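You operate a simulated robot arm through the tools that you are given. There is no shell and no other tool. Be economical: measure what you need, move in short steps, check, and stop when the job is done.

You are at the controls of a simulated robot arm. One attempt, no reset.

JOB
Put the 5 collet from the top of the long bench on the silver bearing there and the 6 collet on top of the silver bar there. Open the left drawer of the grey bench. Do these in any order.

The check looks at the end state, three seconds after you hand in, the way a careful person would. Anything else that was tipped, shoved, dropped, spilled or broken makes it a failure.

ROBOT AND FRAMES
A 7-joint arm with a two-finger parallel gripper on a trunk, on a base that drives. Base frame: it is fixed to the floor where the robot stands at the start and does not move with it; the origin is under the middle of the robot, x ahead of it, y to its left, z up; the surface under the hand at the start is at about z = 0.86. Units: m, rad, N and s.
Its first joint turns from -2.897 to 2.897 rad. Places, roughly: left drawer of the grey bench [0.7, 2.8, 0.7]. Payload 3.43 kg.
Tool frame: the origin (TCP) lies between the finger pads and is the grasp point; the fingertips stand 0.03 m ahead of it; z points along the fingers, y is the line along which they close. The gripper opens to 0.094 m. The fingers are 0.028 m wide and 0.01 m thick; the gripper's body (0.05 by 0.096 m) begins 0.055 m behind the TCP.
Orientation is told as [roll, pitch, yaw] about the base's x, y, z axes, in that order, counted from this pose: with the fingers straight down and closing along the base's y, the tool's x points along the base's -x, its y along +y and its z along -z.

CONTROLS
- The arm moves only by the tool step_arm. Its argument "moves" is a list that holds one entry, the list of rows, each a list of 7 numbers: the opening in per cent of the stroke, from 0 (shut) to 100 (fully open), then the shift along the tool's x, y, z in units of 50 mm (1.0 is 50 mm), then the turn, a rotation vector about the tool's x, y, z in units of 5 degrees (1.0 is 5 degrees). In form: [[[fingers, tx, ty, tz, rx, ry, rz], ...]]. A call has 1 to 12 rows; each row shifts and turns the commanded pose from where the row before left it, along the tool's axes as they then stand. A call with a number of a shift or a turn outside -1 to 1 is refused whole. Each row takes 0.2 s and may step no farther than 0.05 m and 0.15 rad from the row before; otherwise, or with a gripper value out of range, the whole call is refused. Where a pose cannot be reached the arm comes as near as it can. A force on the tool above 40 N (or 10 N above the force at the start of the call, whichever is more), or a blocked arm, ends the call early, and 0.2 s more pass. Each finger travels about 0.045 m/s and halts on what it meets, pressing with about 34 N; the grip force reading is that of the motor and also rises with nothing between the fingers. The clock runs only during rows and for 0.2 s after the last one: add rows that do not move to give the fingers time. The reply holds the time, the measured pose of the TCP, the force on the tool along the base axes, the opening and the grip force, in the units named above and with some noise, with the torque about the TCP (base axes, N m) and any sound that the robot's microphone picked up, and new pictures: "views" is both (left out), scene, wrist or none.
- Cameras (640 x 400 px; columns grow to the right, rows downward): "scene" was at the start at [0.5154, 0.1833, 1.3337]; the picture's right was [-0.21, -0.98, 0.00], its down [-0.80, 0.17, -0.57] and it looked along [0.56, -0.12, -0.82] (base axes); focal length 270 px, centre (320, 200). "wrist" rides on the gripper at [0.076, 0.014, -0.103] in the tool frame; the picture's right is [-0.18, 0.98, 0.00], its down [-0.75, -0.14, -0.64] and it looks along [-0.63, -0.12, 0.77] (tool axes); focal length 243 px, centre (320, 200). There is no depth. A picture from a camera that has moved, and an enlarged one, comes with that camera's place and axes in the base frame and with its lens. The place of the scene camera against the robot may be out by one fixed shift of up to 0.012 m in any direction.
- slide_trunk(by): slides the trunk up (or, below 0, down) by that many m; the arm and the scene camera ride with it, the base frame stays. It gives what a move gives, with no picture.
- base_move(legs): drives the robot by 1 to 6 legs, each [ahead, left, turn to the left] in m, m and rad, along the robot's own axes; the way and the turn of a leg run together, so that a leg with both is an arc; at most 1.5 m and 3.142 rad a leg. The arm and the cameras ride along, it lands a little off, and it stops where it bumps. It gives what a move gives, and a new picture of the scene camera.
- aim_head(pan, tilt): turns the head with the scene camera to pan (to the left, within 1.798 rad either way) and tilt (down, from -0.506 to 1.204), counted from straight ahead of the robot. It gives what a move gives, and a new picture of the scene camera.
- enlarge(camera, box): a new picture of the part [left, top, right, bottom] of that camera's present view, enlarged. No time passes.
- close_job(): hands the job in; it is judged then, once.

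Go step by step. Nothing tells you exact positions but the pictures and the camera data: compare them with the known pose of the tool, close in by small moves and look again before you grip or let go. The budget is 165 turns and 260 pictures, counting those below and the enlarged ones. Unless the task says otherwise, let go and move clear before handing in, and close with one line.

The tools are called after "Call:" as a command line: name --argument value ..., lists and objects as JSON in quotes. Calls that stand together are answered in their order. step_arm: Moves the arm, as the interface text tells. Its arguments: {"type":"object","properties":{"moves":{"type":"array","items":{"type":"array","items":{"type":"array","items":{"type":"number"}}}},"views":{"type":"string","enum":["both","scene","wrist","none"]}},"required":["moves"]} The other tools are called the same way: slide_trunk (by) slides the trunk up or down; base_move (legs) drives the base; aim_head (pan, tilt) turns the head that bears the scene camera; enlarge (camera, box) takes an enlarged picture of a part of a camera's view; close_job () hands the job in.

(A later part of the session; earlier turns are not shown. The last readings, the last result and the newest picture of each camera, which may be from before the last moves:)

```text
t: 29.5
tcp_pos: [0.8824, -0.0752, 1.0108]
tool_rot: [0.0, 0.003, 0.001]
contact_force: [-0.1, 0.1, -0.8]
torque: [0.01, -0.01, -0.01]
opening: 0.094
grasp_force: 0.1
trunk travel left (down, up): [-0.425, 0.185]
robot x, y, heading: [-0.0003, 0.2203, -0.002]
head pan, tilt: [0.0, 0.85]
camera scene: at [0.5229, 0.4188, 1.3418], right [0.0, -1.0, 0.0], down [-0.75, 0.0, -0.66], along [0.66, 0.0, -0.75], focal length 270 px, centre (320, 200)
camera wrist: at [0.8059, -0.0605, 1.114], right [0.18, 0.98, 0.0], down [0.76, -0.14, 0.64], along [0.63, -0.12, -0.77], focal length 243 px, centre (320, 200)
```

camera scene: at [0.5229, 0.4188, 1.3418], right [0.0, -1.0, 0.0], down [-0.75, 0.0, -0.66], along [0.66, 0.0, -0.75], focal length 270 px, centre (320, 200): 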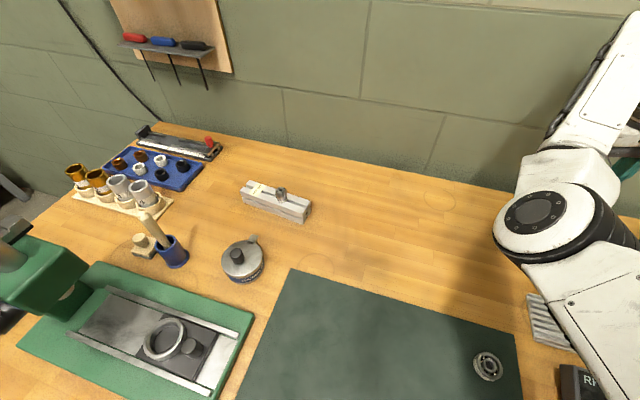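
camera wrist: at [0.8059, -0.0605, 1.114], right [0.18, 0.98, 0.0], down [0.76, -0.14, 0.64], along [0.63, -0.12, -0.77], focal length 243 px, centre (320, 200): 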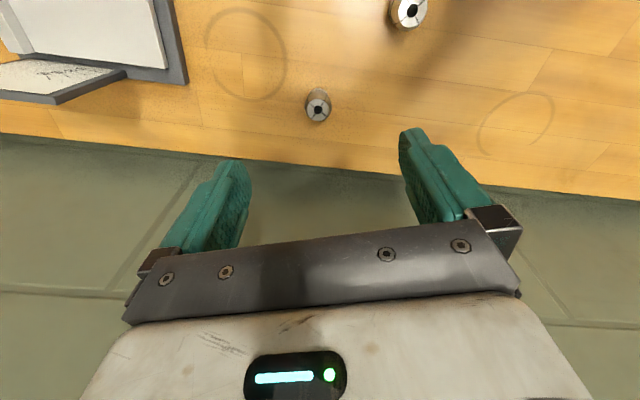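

Collet 5 at (0.8825, -0.077), collet 4 clear of the fingers. Descend.

Call:
step_arm --moves '[[[100, 0, -0.044, 0.7, 0, 0, 0], [100, 0, 0, 0.7, 0, 0, 0], [100, 0, 0, 0.5, 0, 0, 0], [100, 0, 0, 0.37, 0, 0, 0], [100, 0, 0, 0, 0, 0, 0]]]' --views "wrist"

Call:
enlarge --camera "wrist" --box '[280, 120, 360, 200]'

```text
t: 30.7
tcp_pos: [0.8808, -0.0782, 0.8964]
tool_rot: [0.001, 0.004, 0.0]
contact_force: [-0.5, -0.5, 0.6]
torque: [0.01, 0.01, -0.02]
opening: 0.0941
grasp_force: 0.1
trunk travel left (down, up): [-0.425, 0.185]
robot x, y, heading: [0.0013, 0.222, -0.001]
head pan, tilt: [0.0, 0.85]
camera wrist: at [0.8053, -0.0635, 0.9991], right [0.18, 0.98, 0.0], down [0.76, -0.14, 0.64], along [0.63, -0.12, -0.77], focal length 243 px, centre (320, 200)
```

wrist: 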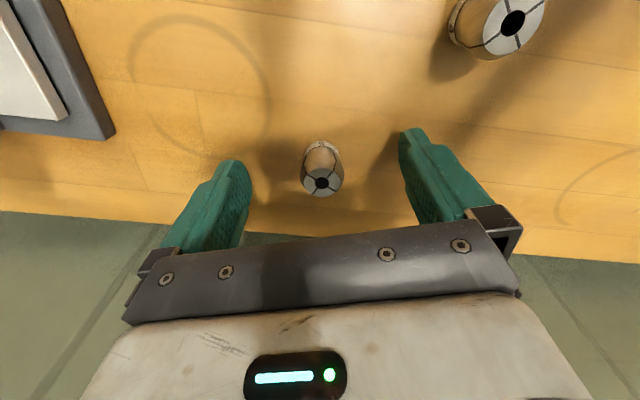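

```text
5.00 times, centred on (320, 160) of wrist
camera zoom: at [0.8053, -0.0635, 0.9991], right [0.18, 0.98, 0.0], down [0.76, -0.14, 0.64], along [0.63, -0.12, -0.77], focal length 1213 px, centre (320, 400)
```

zoom: 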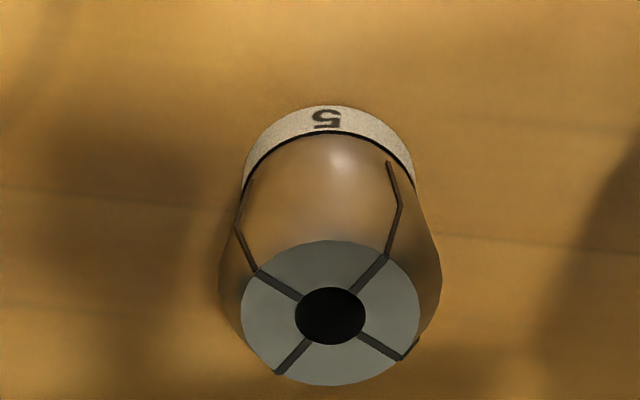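

Call:
step_arm --moves '[[[60, -0.04, 0.02, 0, 0, 0, 0], [40, 0, 0, 0, 0, 0, 0], [20, 0, 0, 0, 0, 0, 0], [0, 0, 0, 0, 0, 0, 0], [0, 0, 0, 0, 0, 0, 0], [0, 0, 0, 0, 0, 0, 0], [0, 0, 0, 0, 0, 0, 0]]]' --views "wrist"

```text
t: 32.3
tcp_pos: [0.8825, -0.0772, 0.897]
tool_rot: [-0.001, 0.004, 0.001]
contact_force: [0.3, 0.5, 0.6]
torque: [-0.02, -0.03, -0.03]
opening: 0.0243
grasp_force: 34.1
trunk travel left (down, up): [-0.425, 0.185]
robot x, y, heading: [0.0014, 0.2198, -0.004]
head pan, tilt: [0.0, 0.85]
camera wrist: at [0.8076, -0.062, 0.9997], right [0.18, 0.98, 0.0], down [0.76, -0.14, 0.64], along [0.63, -0.12, -0.77], focal length 243 px, centre (320, 200)
```

wrist: 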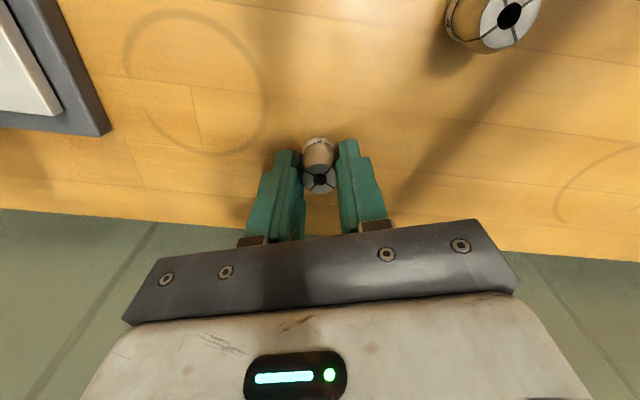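

Gripped. Lift and carry toward the bearing.

Call:
step_arm --moves '[[[0, 0, 0, -0.6, 0, 0, 0], [0, 0, 0, -0.9, 0, 0, 0], [0, 0, 0, -0.9, 0, 0, 0], [0, 0.65, 0.59, 0, 0, 0, 0], [0, 0.65, 0.59, 0, 0, 0, 0], [0, 0.65, 0.59, 0, 0, 0, 0], [0, 0.65, 0.59, 0, 0, 0, 0], [0, 0.65, 0.59, 0, 0, 0, 0], [0, 0.65, 0.59, 0, 0, 0, 0], [0, 0.65, 0.59, 0, 0, 0, 0], [0, 0.65, 0.59, 0, 0, 0, 0], [0, 0, 0, 0, 0, 0, 0]]]'

```text
t: 34.9
tcp_pos: [0.6238, 0.1616, 1.0164]
tool_rot: [-0.002, 0.003, 0.0]
contact_force: [1.2, 0.4, 0.1]
torque: [-0.01, 0.02, 0.01]
opening: 0.0242
grasp_force: 33.9
trunk travel left (down, up): [-0.425, 0.185]
robot x, y, heading: [-0.0006, 0.2232, 0.001]
head pan, tilt: [0.0, 0.85]
camera scene: at [0.5227, 0.4191, 1.3419], right [0.0, -1.0, 0.0], down [-0.75, 0.0, -0.66], along [0.66, 0.0, -0.75], focal length 270 px, centre (320, 200)
camera wrist: at [0.5489, 0.1757, 1.1184], right [0.18, 0.98, 0.0], down [0.76, -0.14, 0.64], along [0.63, -0.12, -0.77], focal length 243 px, centre (320, 200)
```

scene: 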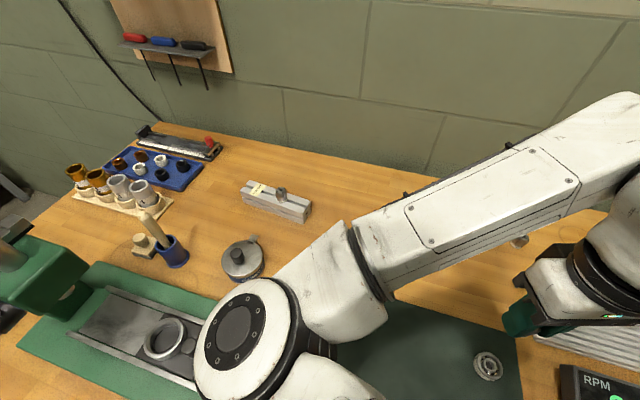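
wrist: 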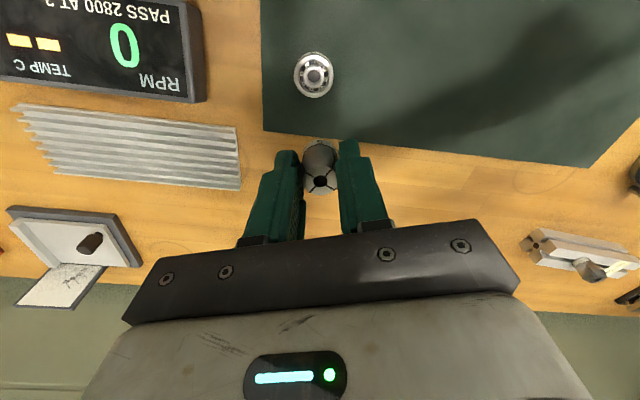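

Call:
enlarge --camera "wrist" --box '[270, 40, 370, 120]'

Call:
enlarge --camera "scene" --box '[450, 330, 530, 400]'

Call:
enlarge --camera "wrist" --box '[280, 120, 360, 200]'

```text
5.00 times, centred on (320, 80) of wrist
camera zoom: at [0.5489, 0.1757, 1.1184], right [0.18, 0.98, 0.0], down [0.76, -0.14, 0.64], along [0.63, -0.12, -0.77], focal length 1213 px, centre (320, 800)
```

zoom: 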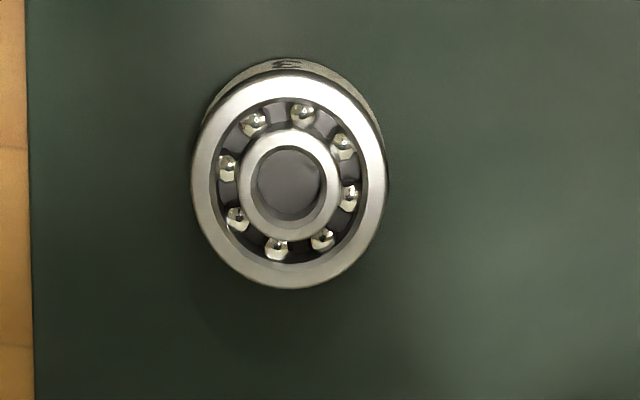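

```text
5.71 times, centred on (490, 365) of scene
camera zoom: at [0.5227, 0.4191, 1.3419], right [0.0, -1.0, 0.0], down [-0.75, 0.0, -0.66], along [0.66, 0.0, -0.75], focal length 1544 px, centre (-651, -743)
```

zoom: 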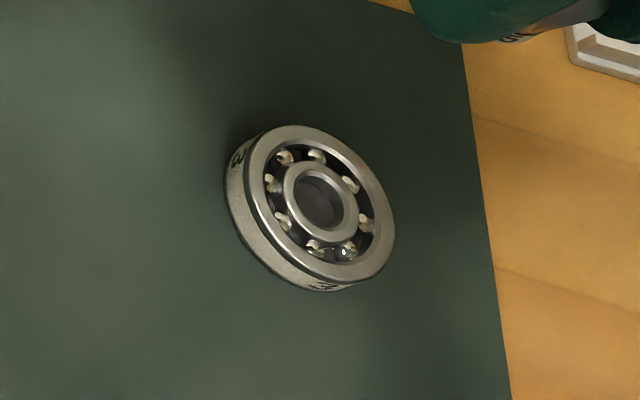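

```text
5.00 times, centred on (320, 160) of wrist
camera zoom: at [0.5489, 0.1757, 1.1184], right [0.18, 0.98, 0.0], down [0.76, -0.14, 0.64], along [0.63, -0.12, -0.77], focal length 1213 px, centre (320, 400)
```

zoom: 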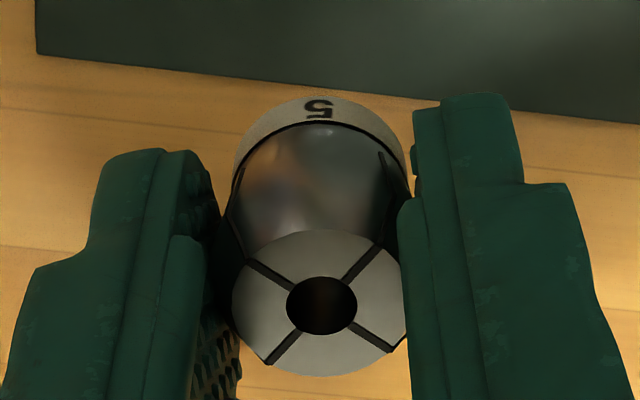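

Bearing centre at about (0.602, 0.159). Move over it, staying ~2 cm above, and check.

Call:
step_arm --moves '[[[0, 0.445, -0.04, 0.2, 0, 0, 0], [0, 0, 0, 0.7, 0, 0, 0], [0, 0, 0, 0.6, 0, 0, 0], [0, 0, 0, 0, 0, 0, 0]]]' --views "wrist"

Call:
enlarge --camera "wrist" --box '[270, 100, 370, 200]'

Call:
aim_head --pan -0.5 --tilt 1.1

```text
t: 35.9
tcp_pos: [0.6037, 0.1597, 0.9451]
tool_rot: [0.0, 0.005, 0.0]
contact_force: [0.1, -0.7, -0.9]
torque: [0.0, 0.01, 0.01]
opening: 0.0241
grasp_force: 34.2
trunk travel left (down, up): [-0.425, 0.185]
robot x, y, heading: [0.0003, 0.2244, -0.002]
head pan, tilt: [0.0, 0.85]
camera wrist: at [0.5279, 0.1735, 1.0465], right [0.18, 0.98, 0.0], down [0.76, -0.14, 0.64], along [0.63, -0.12, -0.77], focal length 243 px, centre (320, 200)
```

wrist: 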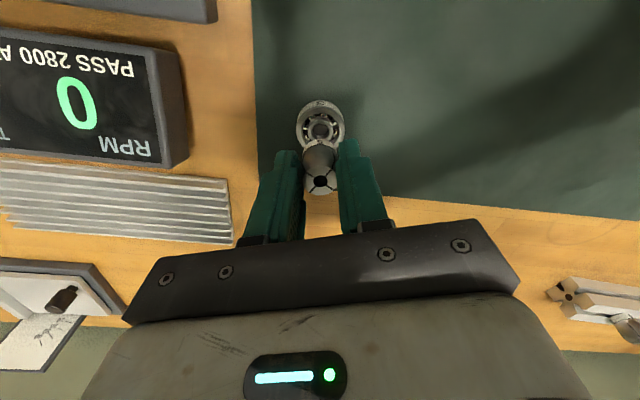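

```text
4.00 times, centred on (320, 150) of wrist
camera zoom: at [0.5279, 0.1735, 1.0465], right [0.18, 0.98, 0.0], down [0.76, -0.14, 0.64], along [0.63, -0.12, -0.77], focal length 970 px, centre (320, 400)
```

zoom: 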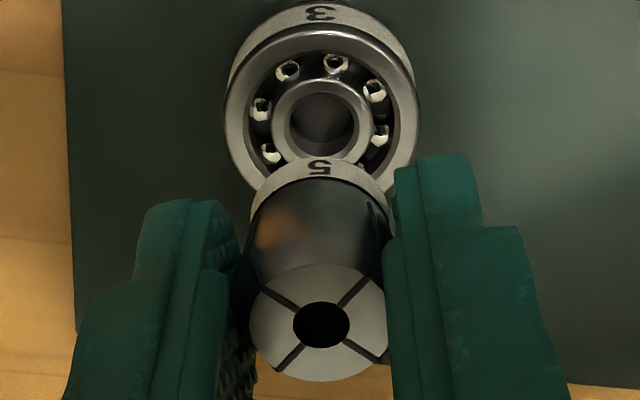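

```text
t: 36.8
tcp_pos: [0.6037, 0.1586, 0.9455]
tool_rot: [-0.002, 0.003, 0.001]
contact_force: [0.5, 0.1, 0.2]
torque: [0.02, -0.04, 0.0]
opening: 0.0239
grasp_force: 34.3
trunk travel left (down, up): [-0.425, 0.185]
robot x, y, heading: [0.0039, 0.2198, 0.0]
head pan, tilt: [-0.499, 1.1]
camera scene: at [0.5001, 0.3888, 1.3242], right [-0.48, -0.88, 0.0], down [-0.78, 0.43, -0.45], along [0.4, -0.22, -0.89], focal length 270 px, centre (320, 200)
```

scene: 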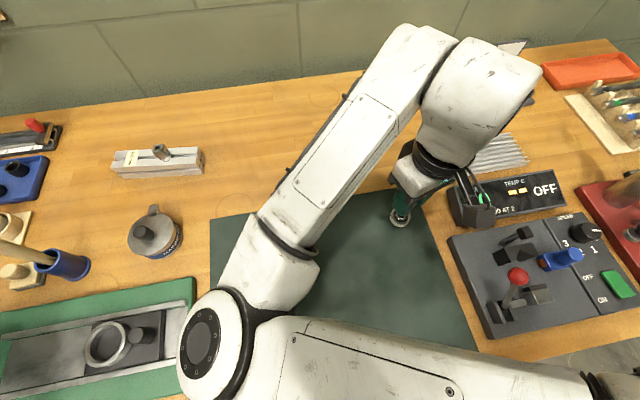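

Aligned within ~1 mm. Lower to near contact and check again.

Call:
step_arm --moves '[[[0, 0.02, 0.01, 0.3, 0, 0, 0], [0, 0, 0, 0.2, 0, 0, 0], [0, 0, 0, 0, 0, 0, 0]]]' --views "none"

Call:
enlarge --camera "wrist" --box '[270, 100, 370, 200]'

Call:
enlarge --camera "scene" --box '[370, 170, 450, 240]'

```text
t: 37.6
tcp_pos: [0.6014, 0.1592, 0.9193]
tool_rot: [0.0, 0.005, 0.001]
contact_force: [-0.6, 0.8, -0.9]
torque: [-0.05, -0.01, -0.01]
opening: 0.0242
grasp_force: 34.4
trunk travel left (down, up): [-0.425, 0.185]
robot x, y, heading: [0.0038, 0.2193, 0.001]
head pan, tilt: [-0.499, 1.1]
```

```text
4.00 times, centred on (320, 150) of wrist
camera zoom: at [0.5253, 0.1738, 1.0221], right [0.18, 0.98, 0.0], down [0.76, -0.14, 0.64], along [0.63, -0.12, -0.77], focal length 970 px, centre (320, 400)
```

zoom: 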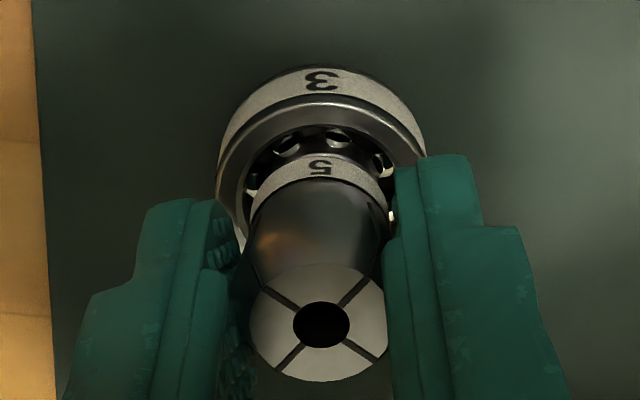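

```text
5.71 times, centred on (410, 205) of scene
camera zoom: at [0.5001, 0.3888, 1.3241], right [-0.48, -0.88, 0.0], down [-0.78, 0.43, -0.45], along [0.4, -0.22, -0.89], focal length 1544 px, centre (-194, 171)
```

zoom: 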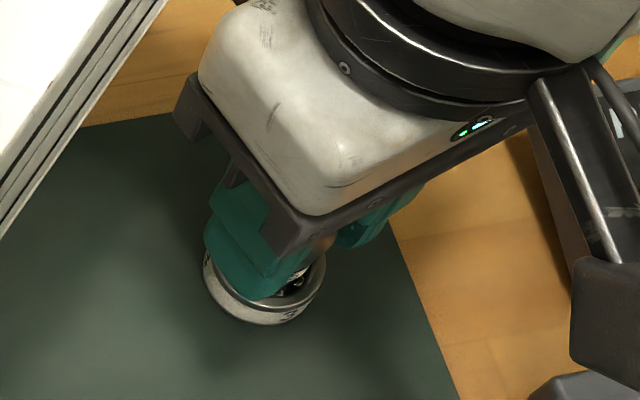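

Call:
step_arm --moves '[[[0, 0, 0, 0.06, 0, 0, 0], [0, 0, 0, 0, 0, 0, 0]]]' --views "none"

Call:
step_arm --moves '[[[0, 0, 0, 0.04, 0, 0, 0], [0, 0, 0, 0, 0, 0, 0]]]' --views "none"

Call:
enlarge --camera "wrist" --box '[270, 100, 370, 200]'

```text
t: 38.2
tcp_pos: [0.6016, 0.1585, 0.9159]
tool_rot: [0.0, 0.004, 0.001]
contact_force: [0.2, -0.3, 0.5]
torque: [0.02, 0.02, -0.01]
opening: 0.0242
grasp_force: 33.8
trunk travel left (down, up): [-0.425, 0.185]
robot x, y, heading: [0.0013, 0.2193, 0.002]
head pan, tilt: [-0.499, 1.1]
```

```text
t: 38.8
tcp_pos: [0.6006, 0.1591, 0.9155]
tool_rot: [0.0, 0.002, 0.0]
contact_force: [1.2, -0.3, 14.2]
torque: [0.01, -0.04, 0.01]
opening: 0.0239
grasp_force: 34.4
trunk travel left (down, up): [-0.425, 0.185]
robot x, y, heading: [-0.0036, 0.2216, -0.004]
head pan, tilt: [-0.499, 1.1]
```

```text
4.00 times, centred on (320, 150) of wrist
camera zoom: at [0.5249, 0.1739, 1.0177], right [0.18, 0.98, 0.0], down [0.76, -0.14, 0.64], along [0.63, -0.12, -0.77], focal length 970 px, centre (320, 400)
```

zoom: 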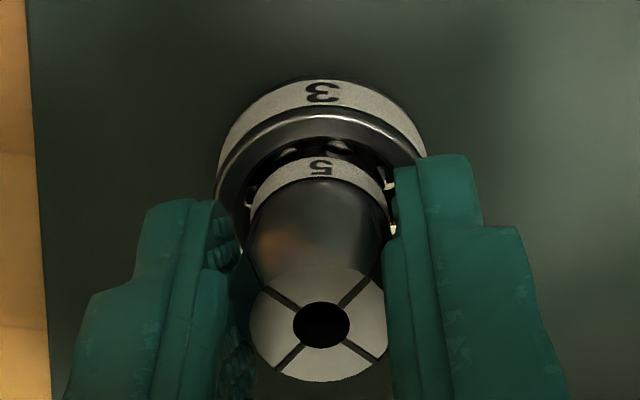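

Contact with 14 N, centred. Release and rise.

Call:
step_arm --moves '[[[35, 0, 0, -0.02, 0, 0, 0], [50, 0, 0, 0, 0, 0, 0], [70, 0, 0, 0, 0, 0, 0], [80, 0, 0, 0, 0, 0, 0], [80, 0, 0, -0.5, 0, 0, 0], [80, 0, 0, -0.9, 0, 0, 0], [80, 0, 0, -0.9, 0, 0, 0], [80, 0, 0, -0.9, 0, 0, 0], [80, 0, 0, -0.9, 0, 0, 0], [80, 0, 0, 0, 0, 0, 0]]]'

Call:
enlarge --camera "wrist" --box '[270, 40, 370, 120]'

Call:
enlarge --camera "scene" --box '[370, 170, 450, 240]'

```text
t: 41.0
tcp_pos: [0.6003, 0.1597, 1.1181]
tool_rot: [0.0, 0.003, 0.0]
contact_force: [-0.3, -0.8, -0.6]
torque: [-0.01, -0.01, 0.01]
opening: 0.0754
grasp_force: 0.1
trunk travel left (down, up): [-0.425, 0.185]
robot x, y, heading: [0.0023, 0.2219, 0.003]
head pan, tilt: [-0.499, 1.1]
camera scene: at [0.5, 0.3887, 1.3242], right [-0.48, -0.88, 0.0], down [-0.78, 0.43, -0.45], along [0.4, -0.22, -0.89], focal length 270 px, centre (320, 200)
camera wrist: at [0.5241, 0.1746, 1.2209], right [0.18, 0.98, 0.0], down [0.76, -0.14, 0.64], along [0.63, -0.12, -0.77], focal length 243 px, centre (320, 200)
```

scene: 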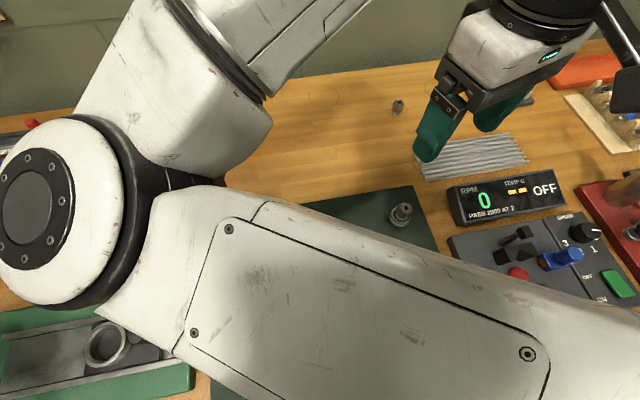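
wrist: 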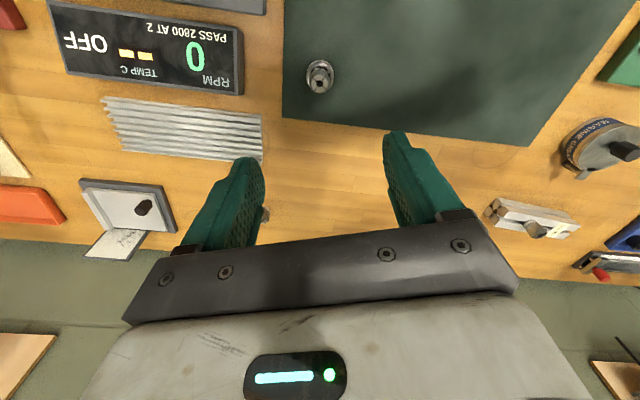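

```text
5.00 times, centred on (320, 80) of wrist
camera zoom: at [0.5241, 0.1746, 1.2209], right [0.18, 0.98, 0.0], down [0.76, -0.14, 0.64], along [0.63, -0.12, -0.77], focal length 1213 px, centre (320, 800)
```

zoom: 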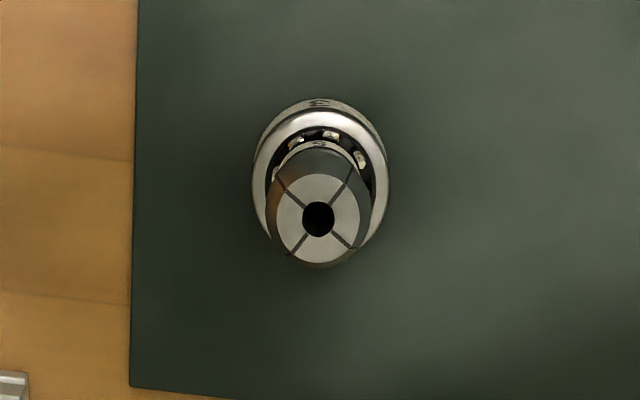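

```text
5.71 times, centred on (410, 205) of scene
camera zoom: at [0.5, 0.3887, 1.3242], right [-0.48, -0.88, 0.0], down [-0.78, 0.43, -0.45], along [0.4, -0.22, -0.89], focal length 1544 px, centre (-194, 171)
```

zoom: 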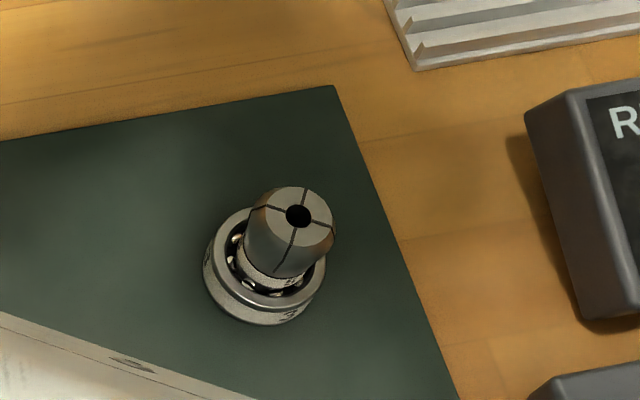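

Both collets are placed well. Next the drawer: retract the arm and look around for a safe drive path.

Call:
step_arm --moves '[[[80, 0.5, 0.2, -0.5, 0, 0, 0], [80, 0.8, 0.2, -0.3, 0, 0, 0], [80, 0.8, 0.2, 0, 0, 0, 0], [80, 0.8, 0.2, 0, 0, 0, 0], [80, 0.8, 0.2, 0, 0, 0, 0], [80, 0, 0, 0, 0, 0, 0]]]' --views "none"

Call:
aim_head --pan 1.79 --tilt 0.6

Call:
aim_head --pan 1.2 --tilt 0.4

```text
t: 42.2
tcp_pos: [0.4902, 0.1758, 1.1629]
tool_rot: [-0.066, 0.058, -0.1]
contact_force: [9.0, 15.1, 2.4]
torque: [-1.79, 1.28, -1.68]
opening: 0.0749
grasp_force: 0.1
out of reach, approached as far as the arm can: row 3, 4, 5
trunk travel left (down, up): [-0.425, 0.185]
robot x, y, heading: [-0.0001, 0.2191, -0.002]
head pan, tilt: [-0.499, 1.1]
stopped in row 5: the force on the tool passed its limit at 52 N (the readings are from after the stop); the commanded pose is now the measured one
```

```text
t: 44.4
tcp_pos: [0.4921, 0.1758, 1.1627]
tool_rot: [-0.064, 0.056, -0.099]
contact_force: [29.5, 38.4, 5.3]
torque: [-4.41, 3.94, -4.34]
opening: 0.0751
grasp_force: 0.1
trunk travel left (down, up): [-0.425, 0.185]
robot x, y, heading: [-0.0009, 0.2196, -0.002]
head pan, tilt: [1.791, 0.6]
camera scene: at [0.4254, 0.5052, 1.3628], right [0.98, 0.22, 0.0], down [0.12, -0.55, -0.82], along [-0.18, 0.81, -0.57], focal length 270 px, centre (320, 200)
```

scene: 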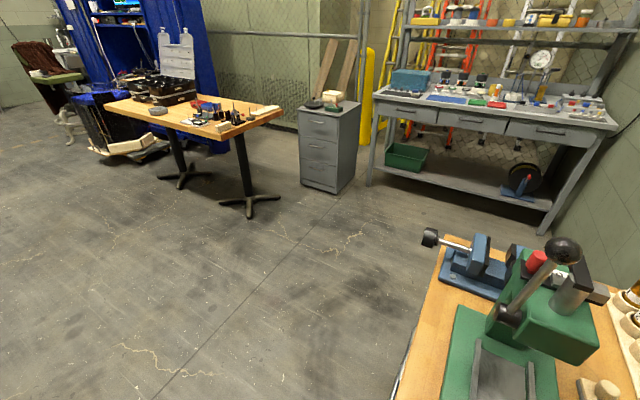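

```text
t: 45.4
tcp_pos: [0.4917, 0.175, 1.1629]
tool_rot: [-0.065, 0.058, -0.098]
contact_force: [18.5, 23.1, 3.5]
torque: [-2.75, 2.53, -2.7]
opening: 0.0754
grasp_force: 0.0
trunk travel left (down, up): [-0.425, 0.185]
robot x, y, heading: [-0.0016, 0.219, 0.003]
head pan, tilt: [1.201, 0.4]
camera scene: at [0.4781, 0.5054, 1.381], right [0.93, -0.36, 0.0], down [-0.14, -0.36, -0.92], along [0.33, 0.86, -0.39], focal length 270 px, centre (320, 200)
```

scene: 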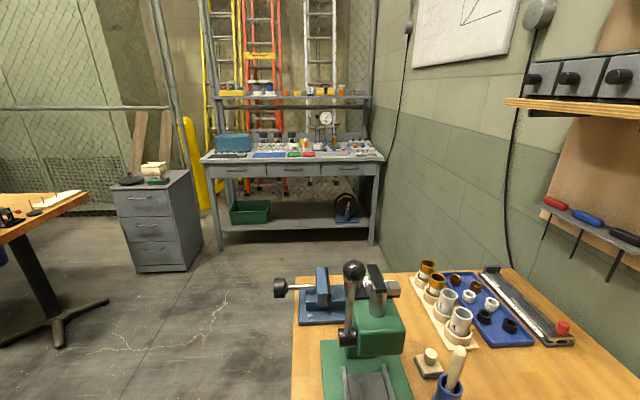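

The hand seems to be pressing near the robot's own body at x≈0.49; back it off outward.

Call:
step_arm --moves '[[[80, -0.6, -0.2, 0, 0, 0, 0], [80, -0.6, -0.1, 0, 0, 0, 0], [80, 0, 0, 0, 0, 0, 0]]]'

```text
t: 46.1
tcp_pos: [0.55, 0.1564, 1.1618]
tool_rot: [-0.062, 0.056, -0.09]
contact_force: [0.0, -0.4, 0.1]
torque: [0.0, -0.03, 0.01]
opening: 0.0753
grasp_force: 0.1
trunk travel left (down, up): [-0.425, 0.185]
robot x, y, heading: [0.003, 0.2184, -0.002]
head pan, tilt: [1.201, 0.4]
camera scene: at [0.4782, 0.5053, 1.381], right [0.93, -0.36, 0.0], down [-0.14, -0.36, -0.92], along [0.33, 0.86, -0.39], focal length 270 px, centre (320, 200)
camera wrist: at [0.4818, 0.1834, 1.266], right [0.27, 0.96, -0.07], down [0.78, -0.17, 0.61], along [0.57, -0.22, -0.79], focal length 243 px, centre (320, 200)
```

scene: 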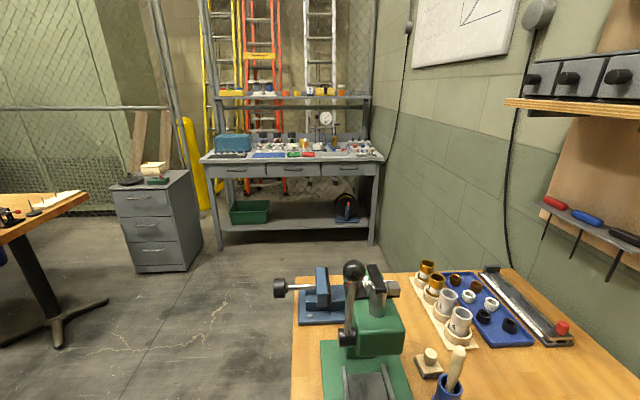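
wrist: 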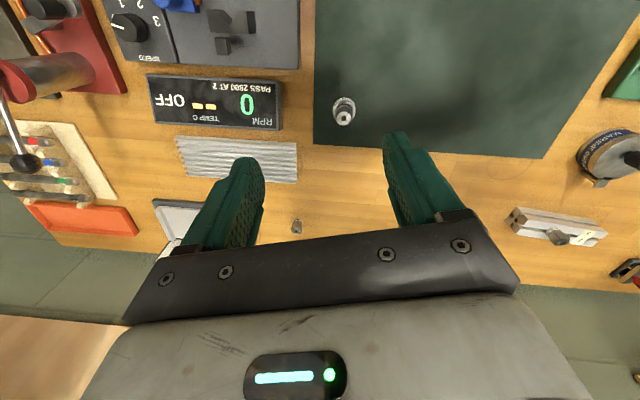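

Path clear: the left drawer is near (0.615, 2.72, 0.74), its bench facing heading ≈1.29 rad. I'll back off 0.2 m, turn left and drive part-way.

Call:
base_move --legs '[[-0.2, 0, 0], [0, 0, 1.29], [0.9, -0.05, 0]]'

Call:
aim_head --pan -0.1 --tilt 0.5

```text
t: 55.3
tcp_pos: [0.2987, 1.5908, 1.1615]
tool_rot: [-0.064, 0.057, 1.211]
contact_force: [0.2, 0.9, 0.4]
torque: [0.02, 0.02, 0.0]
opening: 0.0753
grasp_force: 0.0
trunk travel left (down, up): [-0.425, 0.185]
robot x, y, heading: [0.092, 1.0744, 1.304]
head pan, tilt: [1.201, 0.4]
camera scene: at [-0.052, 1.614, 1.381], right [0.6, 0.8, 0.0], down [0.31, -0.23, -0.92], along [-0.74, 0.55, -0.39], focal length 270 px, centre (320, 200)
```

scene: 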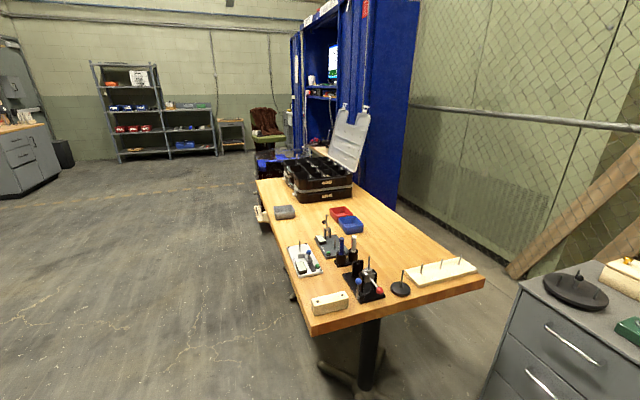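

```text
t: 56.8
tcp_pos: [0.2993, 1.5907, 1.1613]
tool_rot: [-0.063, 0.057, 1.211]
contact_force: [0.8, 0.1, 0.5]
torque: [-0.07, 0.01, -0.01]
opening: 0.0753
grasp_force: 0.2
trunk travel left (down, up): [-0.425, 0.185]
robot x, y, heading: [0.0923, 1.0764, 1.303]
head pan, tilt: [-0.099, 0.499]
camera scene: at [0.0551, 1.6439, 1.3718], right [0.93, -0.36, 0.0], down [-0.17, -0.45, -0.88], along [0.31, 0.82, -0.48], focal length 270 px, centre (320, 200)
```

scene: 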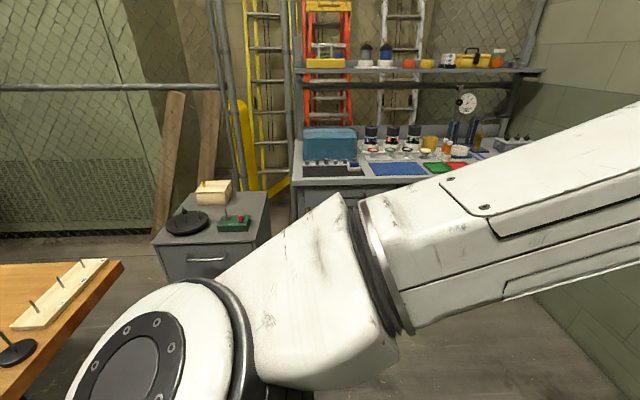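

The arm blocks the head view. I'll advance a little past the long bench, then lower the trunk and re-aim the hand forward.

Call:
base_move --legs '[[0.3, -0.05, 0]]'

Call:
step_arm --moves '[[[80, -0.9, 0, 0, 0, -1, 0], [80, -0.9, 0, -0.1, 0, -1, 0], [80, -0.9, 0, -0.15, 0, -1, 0], [80, -0.9, 0, -0.2, 0, -1, 0], [80, 0, 0, 0, 0, -1, 0], [80, 0, 0, 0, 0, -1, 0], [80, 0, 0, 0, 0, -1, 0], [80, 0, 0, 0, 0, -1, 0], [80, 0, 0, 0, 0, -1, 0], [80, 0, 0, 0, 0, 0, 0]]]'

```text
t: 58.8
tcp_pos: [0.4218, 1.8596, 1.1604]
tool_rot: [-0.065, 0.056, 1.216]
contact_force: [1.3, -0.3, 0.2]
torque: [0.05, -0.01, 0.01]
opening: 0.0749
grasp_force: 0.1
trunk travel left (down, up): [-0.425, 0.185]
robot x, y, heading: [0.2131, 1.3465, 1.311]
head pan, tilt: [-0.099, 0.499]
camera scene: at [0.1779, 1.9115, 1.3719], right [0.93, -0.35, 0.0], down [-0.17, -0.45, -0.88], along [0.31, 0.82, -0.48], focal length 270 px, centre (320, 200)
```

scene: 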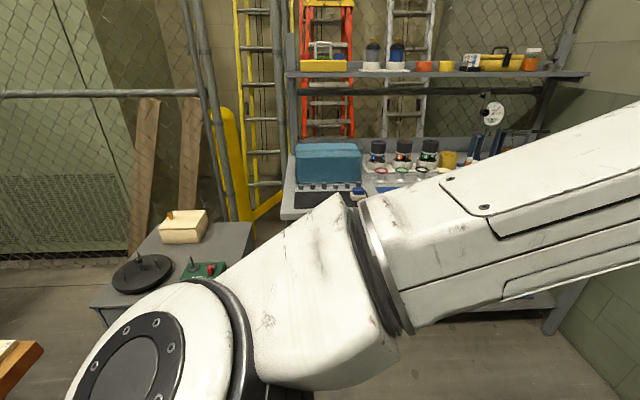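

```text
t: 61.0
tcp_pos: [0.4802, 2.0252, 1.1959]
tool_rot: [-0.085, -0.726, 1.275]
contact_force: [0.3, -0.6, -0.3]
torque: [0.04, -0.02, -0.01]
opening: 0.0754
grasp_force: 0.0
trunk travel left (down, up): [-0.425, 0.185]
robot x, y, heading: [0.2154, 1.3442, 1.309]
head pan, tilt: [-0.099, 0.499]
camera scene: at [0.178, 1.9116, 1.3718], right [0.93, -0.35, 0.0], down [-0.17, -0.45, -0.88], along [0.31, 0.82, -0.48], focal length 270 px, centre (320, 200)
camera wrist: at [0.4221, 1.9133, 1.2208], right [-0.88, 0.47, 0.06], down [0.12, 0.1, 0.99], along [0.46, 0.88, -0.14], focal length 243 px, centre (320, 200)
```

scene: 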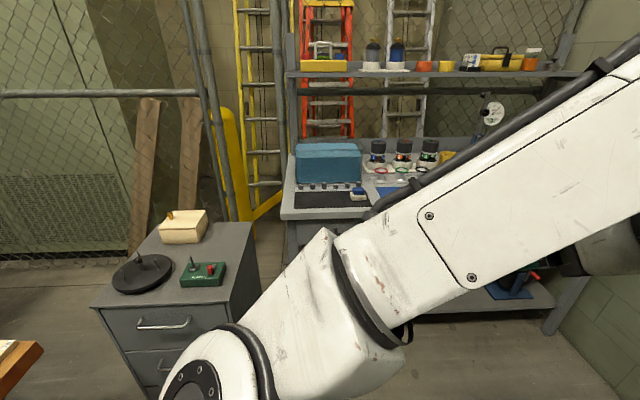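
wrist: 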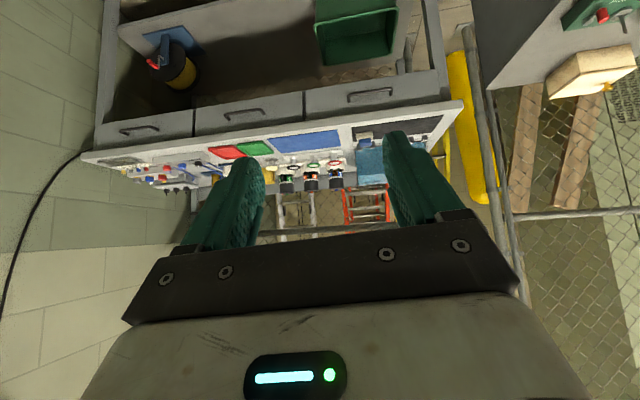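

The wrist camera (inverted) shows the three drawers; the left one appears at picture right. Zoom on its handle.

Call:
enlarge --camera "wrist" --box '[290, 60, 470, 160]'

```text
3.56 times, centred on (380, 110) of wrist
camera zoom: at [0.4221, 1.9133, 1.2208], right [-0.88, 0.47, 0.06], down [0.12, 0.1, 0.99], along [0.46, 0.88, -0.14], focal length 863 px, centre (107, 520)
```

zoom: 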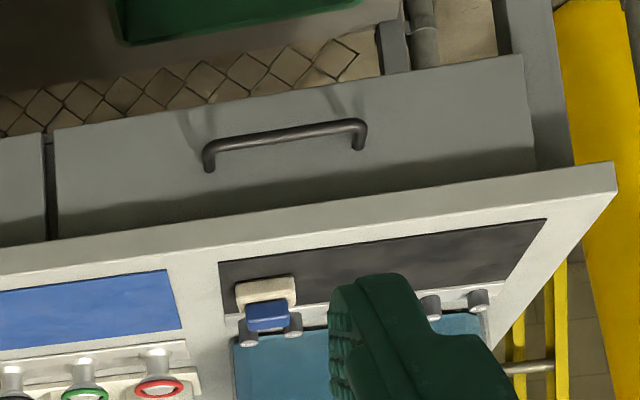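

Handle is a horizontal U-pull near (0.617, 2.715, 0.74), ~0.15 m wide. I'll lower the trunk, then finish levelling the tool and roll it so the fingers close vertically.

Call:
slide_trunk --by -0.33

Call:
step_arm --moves '[[[80, 0, 0, 0, 0, -1, 0], [80, 0, 0, 0, 0, -1, 0], [80, 0, 0, 0, 0, -1, 0], [80, 0, 0, 0, 0, -1, 0], [80, 0, 0, 0, 0, -1, 0], [80, 0, 0, 0, 0, -1, 0], [80, 0, 0, 0, 0, -1, 0], [80, 0, 0, 0, 0, -1, 0], [80, 0, 0, 0, 0, 0, 0]]]' --views "both"

```text
t: 64.2
tcp_pos: [0.4805, 2.0252, 0.8663]
tool_rot: [-0.086, -0.729, 1.274]
contact_force: [0.1, -0.3, 0.3]
torque: [0.01, 0.0, -0.01]
opening: 0.0752
grasp_force: 0.1
trunk travel left (down, up): [-0.095, 0.515]
robot x, y, heading: [0.2179, 1.345, 1.304]
head pan, tilt: [-0.099, 0.499]
```

```text
t: 66.2
tcp_pos: [0.504, 2.0132, 0.8391]
tool_rot: [-0.454, -0.971, 1.574]
contact_force: [0.5, -0.4, -0.4]
torque: [-0.02, -0.01, 0.01]
opening: 0.0752
grasp_force: 0.0
out of reach, approached as far as the arm can: row 5, 6, 7, 8
trunk travel left (down, up): [-0.095, 0.515]
robot x, y, heading: [0.2152, 1.3487, 1.308]
head pan, tilt: [-0.099, 0.499]
stopped in row 9: the arm was blocked; the commanded pose is now the measured one
camera scene: at [0.1782, 1.9116, 1.0418], right [0.93, -0.36, 0.0], down [-0.17, -0.45, -0.88], along [0.31, 0.82, -0.48], focal length 270 px, centre (320, 200)
camera wrist: at [0.4475, 1.8989, 0.8238], right [-0.88, 0.46, -0.09], down [-0.15, -0.1, 0.98], along [0.44, 0.88, 0.16], focal length 243 px, centre (320, 200)
```

scene: 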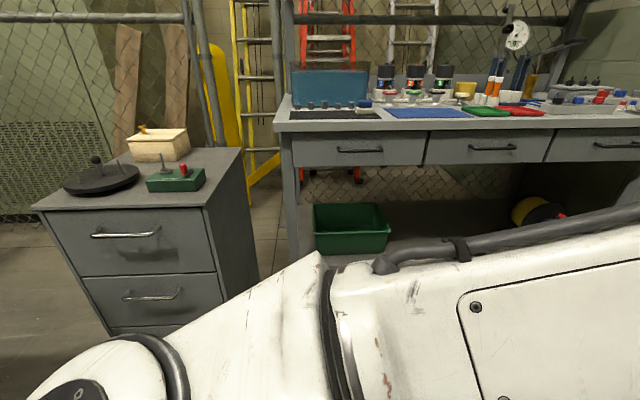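
wrist: 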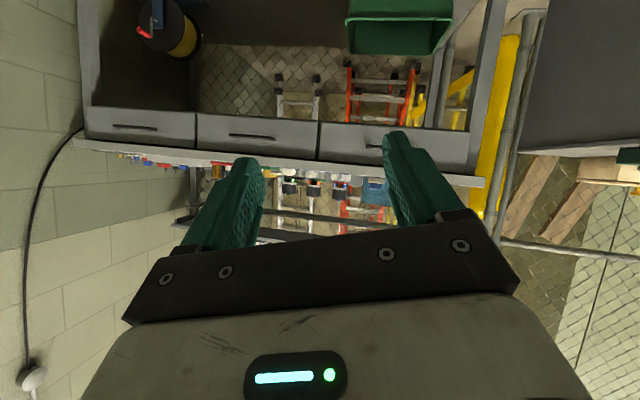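

Good head view: the drawer handle triangulates to about (0.63, 2.72, 0.74). The arm hit a wrist limit; I'll extend forward and try rolling.

Call:
slide_trunk --by -0.09

Call:
step_arm --moves '[[[80, -0.49, 0.09, 0.75, 0, 0, 0], [80, -0.49, 0.09, 0.75, 0, 0, 0], [80, -0.49, 0.09, 0.75, 0, 0, 0], [80, 0, 0, 0, 0, 0, 1], [80, 0, 0, 0, 0, 0, 1], [80, 0, 0, 0, 0, 0, 1], [80, 0, 0, 0, 0, 0, 1], [80, 0, 0, 0, 0, 0, 1], [80, 0, 0, 0, 0, 0, 1], [80, 0, 0, 0, 0, 0, 0]]]' --views "both"

```text
t: 67.5
tcp_pos: [0.5054, 2.0129, 0.7488]
tool_rot: [-0.452, -0.971, 1.572]
contact_force: [-0.7, -0.3, -0.6]
torque: [0.01, -0.02, 0.04]
opening: 0.0751
grasp_force: 0.1
trunk travel left (down, up): [-0.005, 0.605]
robot x, y, heading: [0.2156, 1.3439, 1.307]
head pan, tilt: [-0.099, 0.499]
```

```text
t: 69.7
tcp_pos: [0.5406, 2.1438, 0.7498]
tool_rot: [0.379, -0.992, 0.599]
contact_force: [-0.4, -0.2, -0.2]
torque: [0.03, 0.02, 0.03]
opening: 0.0754
grasp_force: 0.0
trunk travel left (down, up): [-0.005, 0.605]
robot x, y, heading: [0.2136, 1.347, 1.306]
head pan, tilt: [-0.099, 0.499]
camera scene: at [0.1782, 1.9117, 0.9518], right [0.93, -0.36, 0.0], down [-0.17, -0.45, -0.88], along [0.31, 0.82, -0.48], focal length 270 px, centre (320, 200)
camera wrist: at [0.4516, 2.0523, 0.7402], right [-0.68, 0.64, 0.35], down [0.17, -0.33, 0.93], along [0.71, 0.69, 0.12], focal length 243 px, centre (320, 200)
```

scene: 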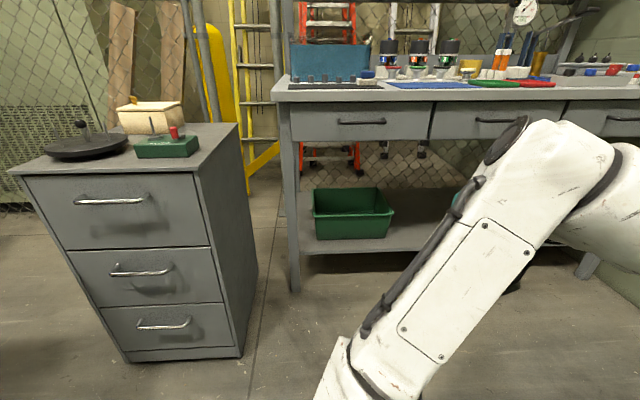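
wrist: 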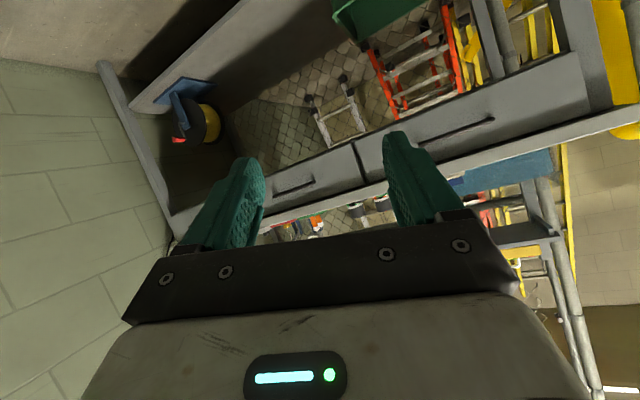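

Works. Continue rotating along one axis toward fingers forward, closing vertically.

Call:
step_arm --moves '[[[80, 0, 0, 0, -0.43, -0.1, 0.878], [80, 0, 0, 0, -0.43, -0.1, 0.878], [80, 0, 0, 0, -0.43, -0.1, 0.878], [80, 0, 0, 0, -0.43, -0.1, 0.878], [80, 0, 0, 0, -0.43, -0.1, 0.878], [80, 0, 0, 0, -0.43, -0.1, 0.878], [80, 0, 0, 0, -0.43, -0.1, 0.878], [80, 0, 0, 0, -0.43, -0.1, 0.878], [80, 0, 0, 0, 0, 0, 0]]]' --views "none"

Call:
step_arm --moves '[[[80, 0, 0, 0, -0.43, -0.1, 0.878], [80, 0, 0, 0, -0.43, -0.1, 0.878], [80, 0, 0, 0, -0.43, -0.1, 0.878], [80, 0, 0, 0, -0.43, -0.1, 0.878], [80, 0, 0, 0, -0.43, -0.1, 0.878], [80, 0, 0, 0, -0.43, -0.1, 0.878], [80, 0, 0, 0, -0.43, -0.1, 0.878], [80, 0, 0, 0, -0.43, -0.1, 0.878], [80, 0, 0, 0, 0, 0, 0]]]'

```text
t: 71.7
tcp_pos: [0.5408, 2.1428, 0.75]
tool_rot: [1.197, -0.59, -0.086]
contact_force: [0.2, 0.3, -0.1]
torque: [0.0, -0.01, 0.02]
opening: 0.0753
grasp_force: 0.1
trunk travel left (down, up): [-0.005, 0.605]
robot x, y, heading: [0.2165, 1.3434, 1.308]
head pan, tilt: [-0.099, 0.499]
```

```text
t: 73.7
tcp_pos: [0.5414, 2.1429, 0.7492]
tool_rot: [1.566, -0.003, -0.275]
contact_force: [-0.6, 0.4, -0.1]
torque: [0.0, -0.01, -0.01]
opening: 0.0752
grasp_force: 0.1
trunk travel left (down, up): [-0.005, 0.605]
robot x, y, heading: [0.2169, 1.3471, 1.31]
head pan, tilt: [-0.099, 0.499]
camera scene: at [0.1783, 1.9116, 0.9518], right [0.93, -0.36, 0.0], down [-0.17, -0.45, -0.88], along [0.31, 0.82, -0.48], focal length 270 px, centre (320, 200)
camera wrist: at [0.4398, 2.0656, 0.7638], right [0.18, -0.04, 0.98], down [0.55, -0.82, -0.14], along [0.82, 0.56, -0.12], focal length 243 px, centre (320, 200)
```

scene: 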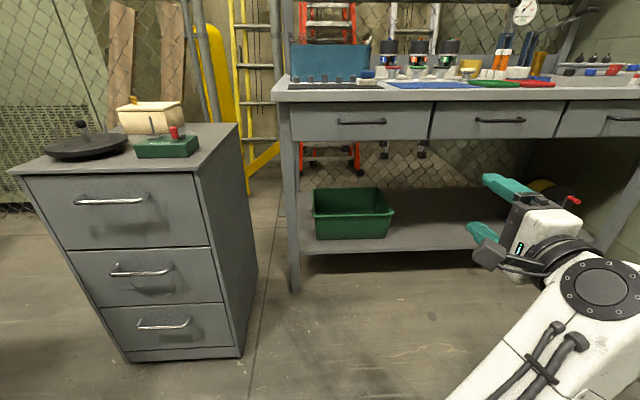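
wrist: 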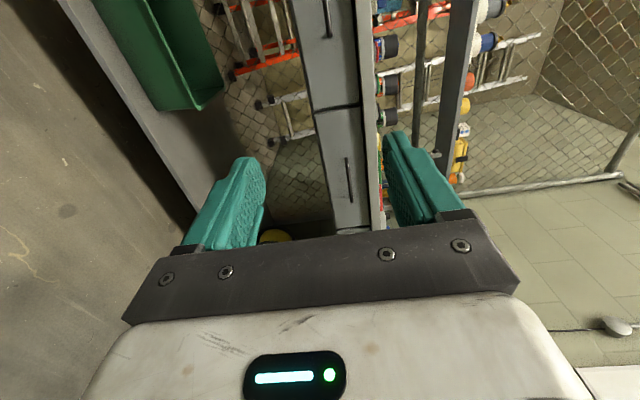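

Tool is level with fingers closing vertically. Now measure the left handle in the head view.

Call:
enlarge --camera "scene" --box '[280, 70, 440, 170]'

```text
4.00 times, centred on (360, 120) of scene
camera zoom: at [0.1783, 1.9116, 0.9518], right [0.93, -0.36, 0.0], down [-0.17, -0.45, -0.88], along [0.31, 0.82, -0.48], focal length 1081 px, centre (160, 520)
```

zoom: 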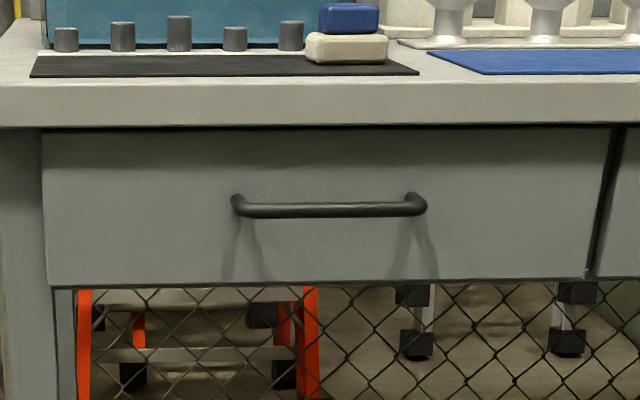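

Handle triangulates to about (0.612, 2.687, 0.756). Drive ahead 0.40 m and left 0.07 m, leaving ~0.14 m to go with the arm.

Call:
base_move --legs '[[0.4, 0.073, 0]]'

Call:
enlarge --camera "wrist" --box '[200, 0, 440, 250]'

```text
t: 76.2
tcp_pos: [0.5806, 2.5547, 0.7499]
tool_rot: [1.562, -0.001, -0.278]
contact_force: [-0.1, -0.5, -1.0]
torque: [0.0, 0.03, -0.01]
opening: 0.0752
grasp_force: 0.0
trunk travel left (down, up): [-0.005, 0.605]
robot x, y, heading: [0.2532, 1.7577, 1.301]
head pan, tilt: [-0.099, 0.499]
camera scene: at [0.2167, 2.3237, 0.9518], right [0.93, -0.36, 0.0], down [-0.17, -0.45, -0.88], along [0.31, 0.82, -0.48], focal length 270 px, centre (320, 200)
```

scene: 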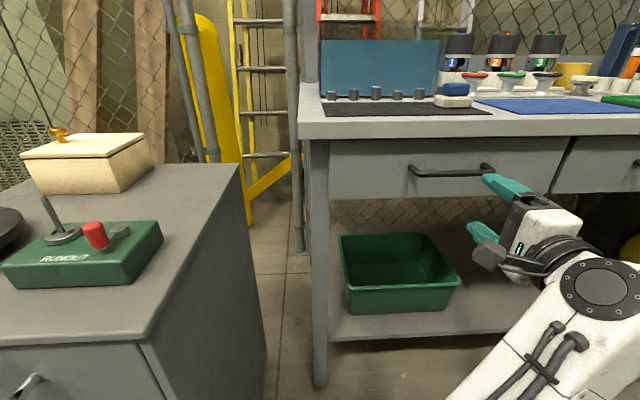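

```text
1.60 times, centred on (320, 125) of wrist
camera zoom: at [0.4785, 2.4772, 0.7638], right [0.18, -0.04, 0.98], down [0.55, -0.82, -0.14], along [0.82, 0.56, -0.12], focal length 388 px, centre (320, 320)
```

zoom: 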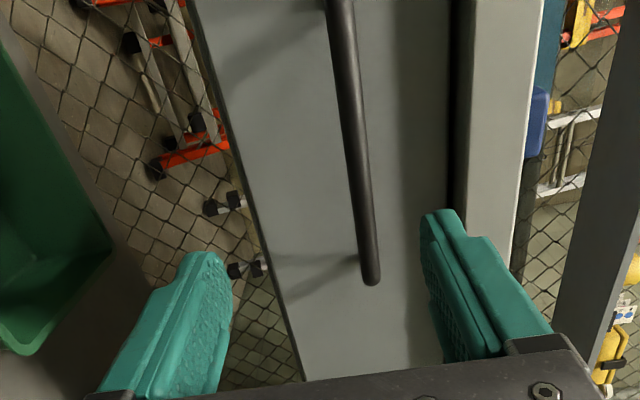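

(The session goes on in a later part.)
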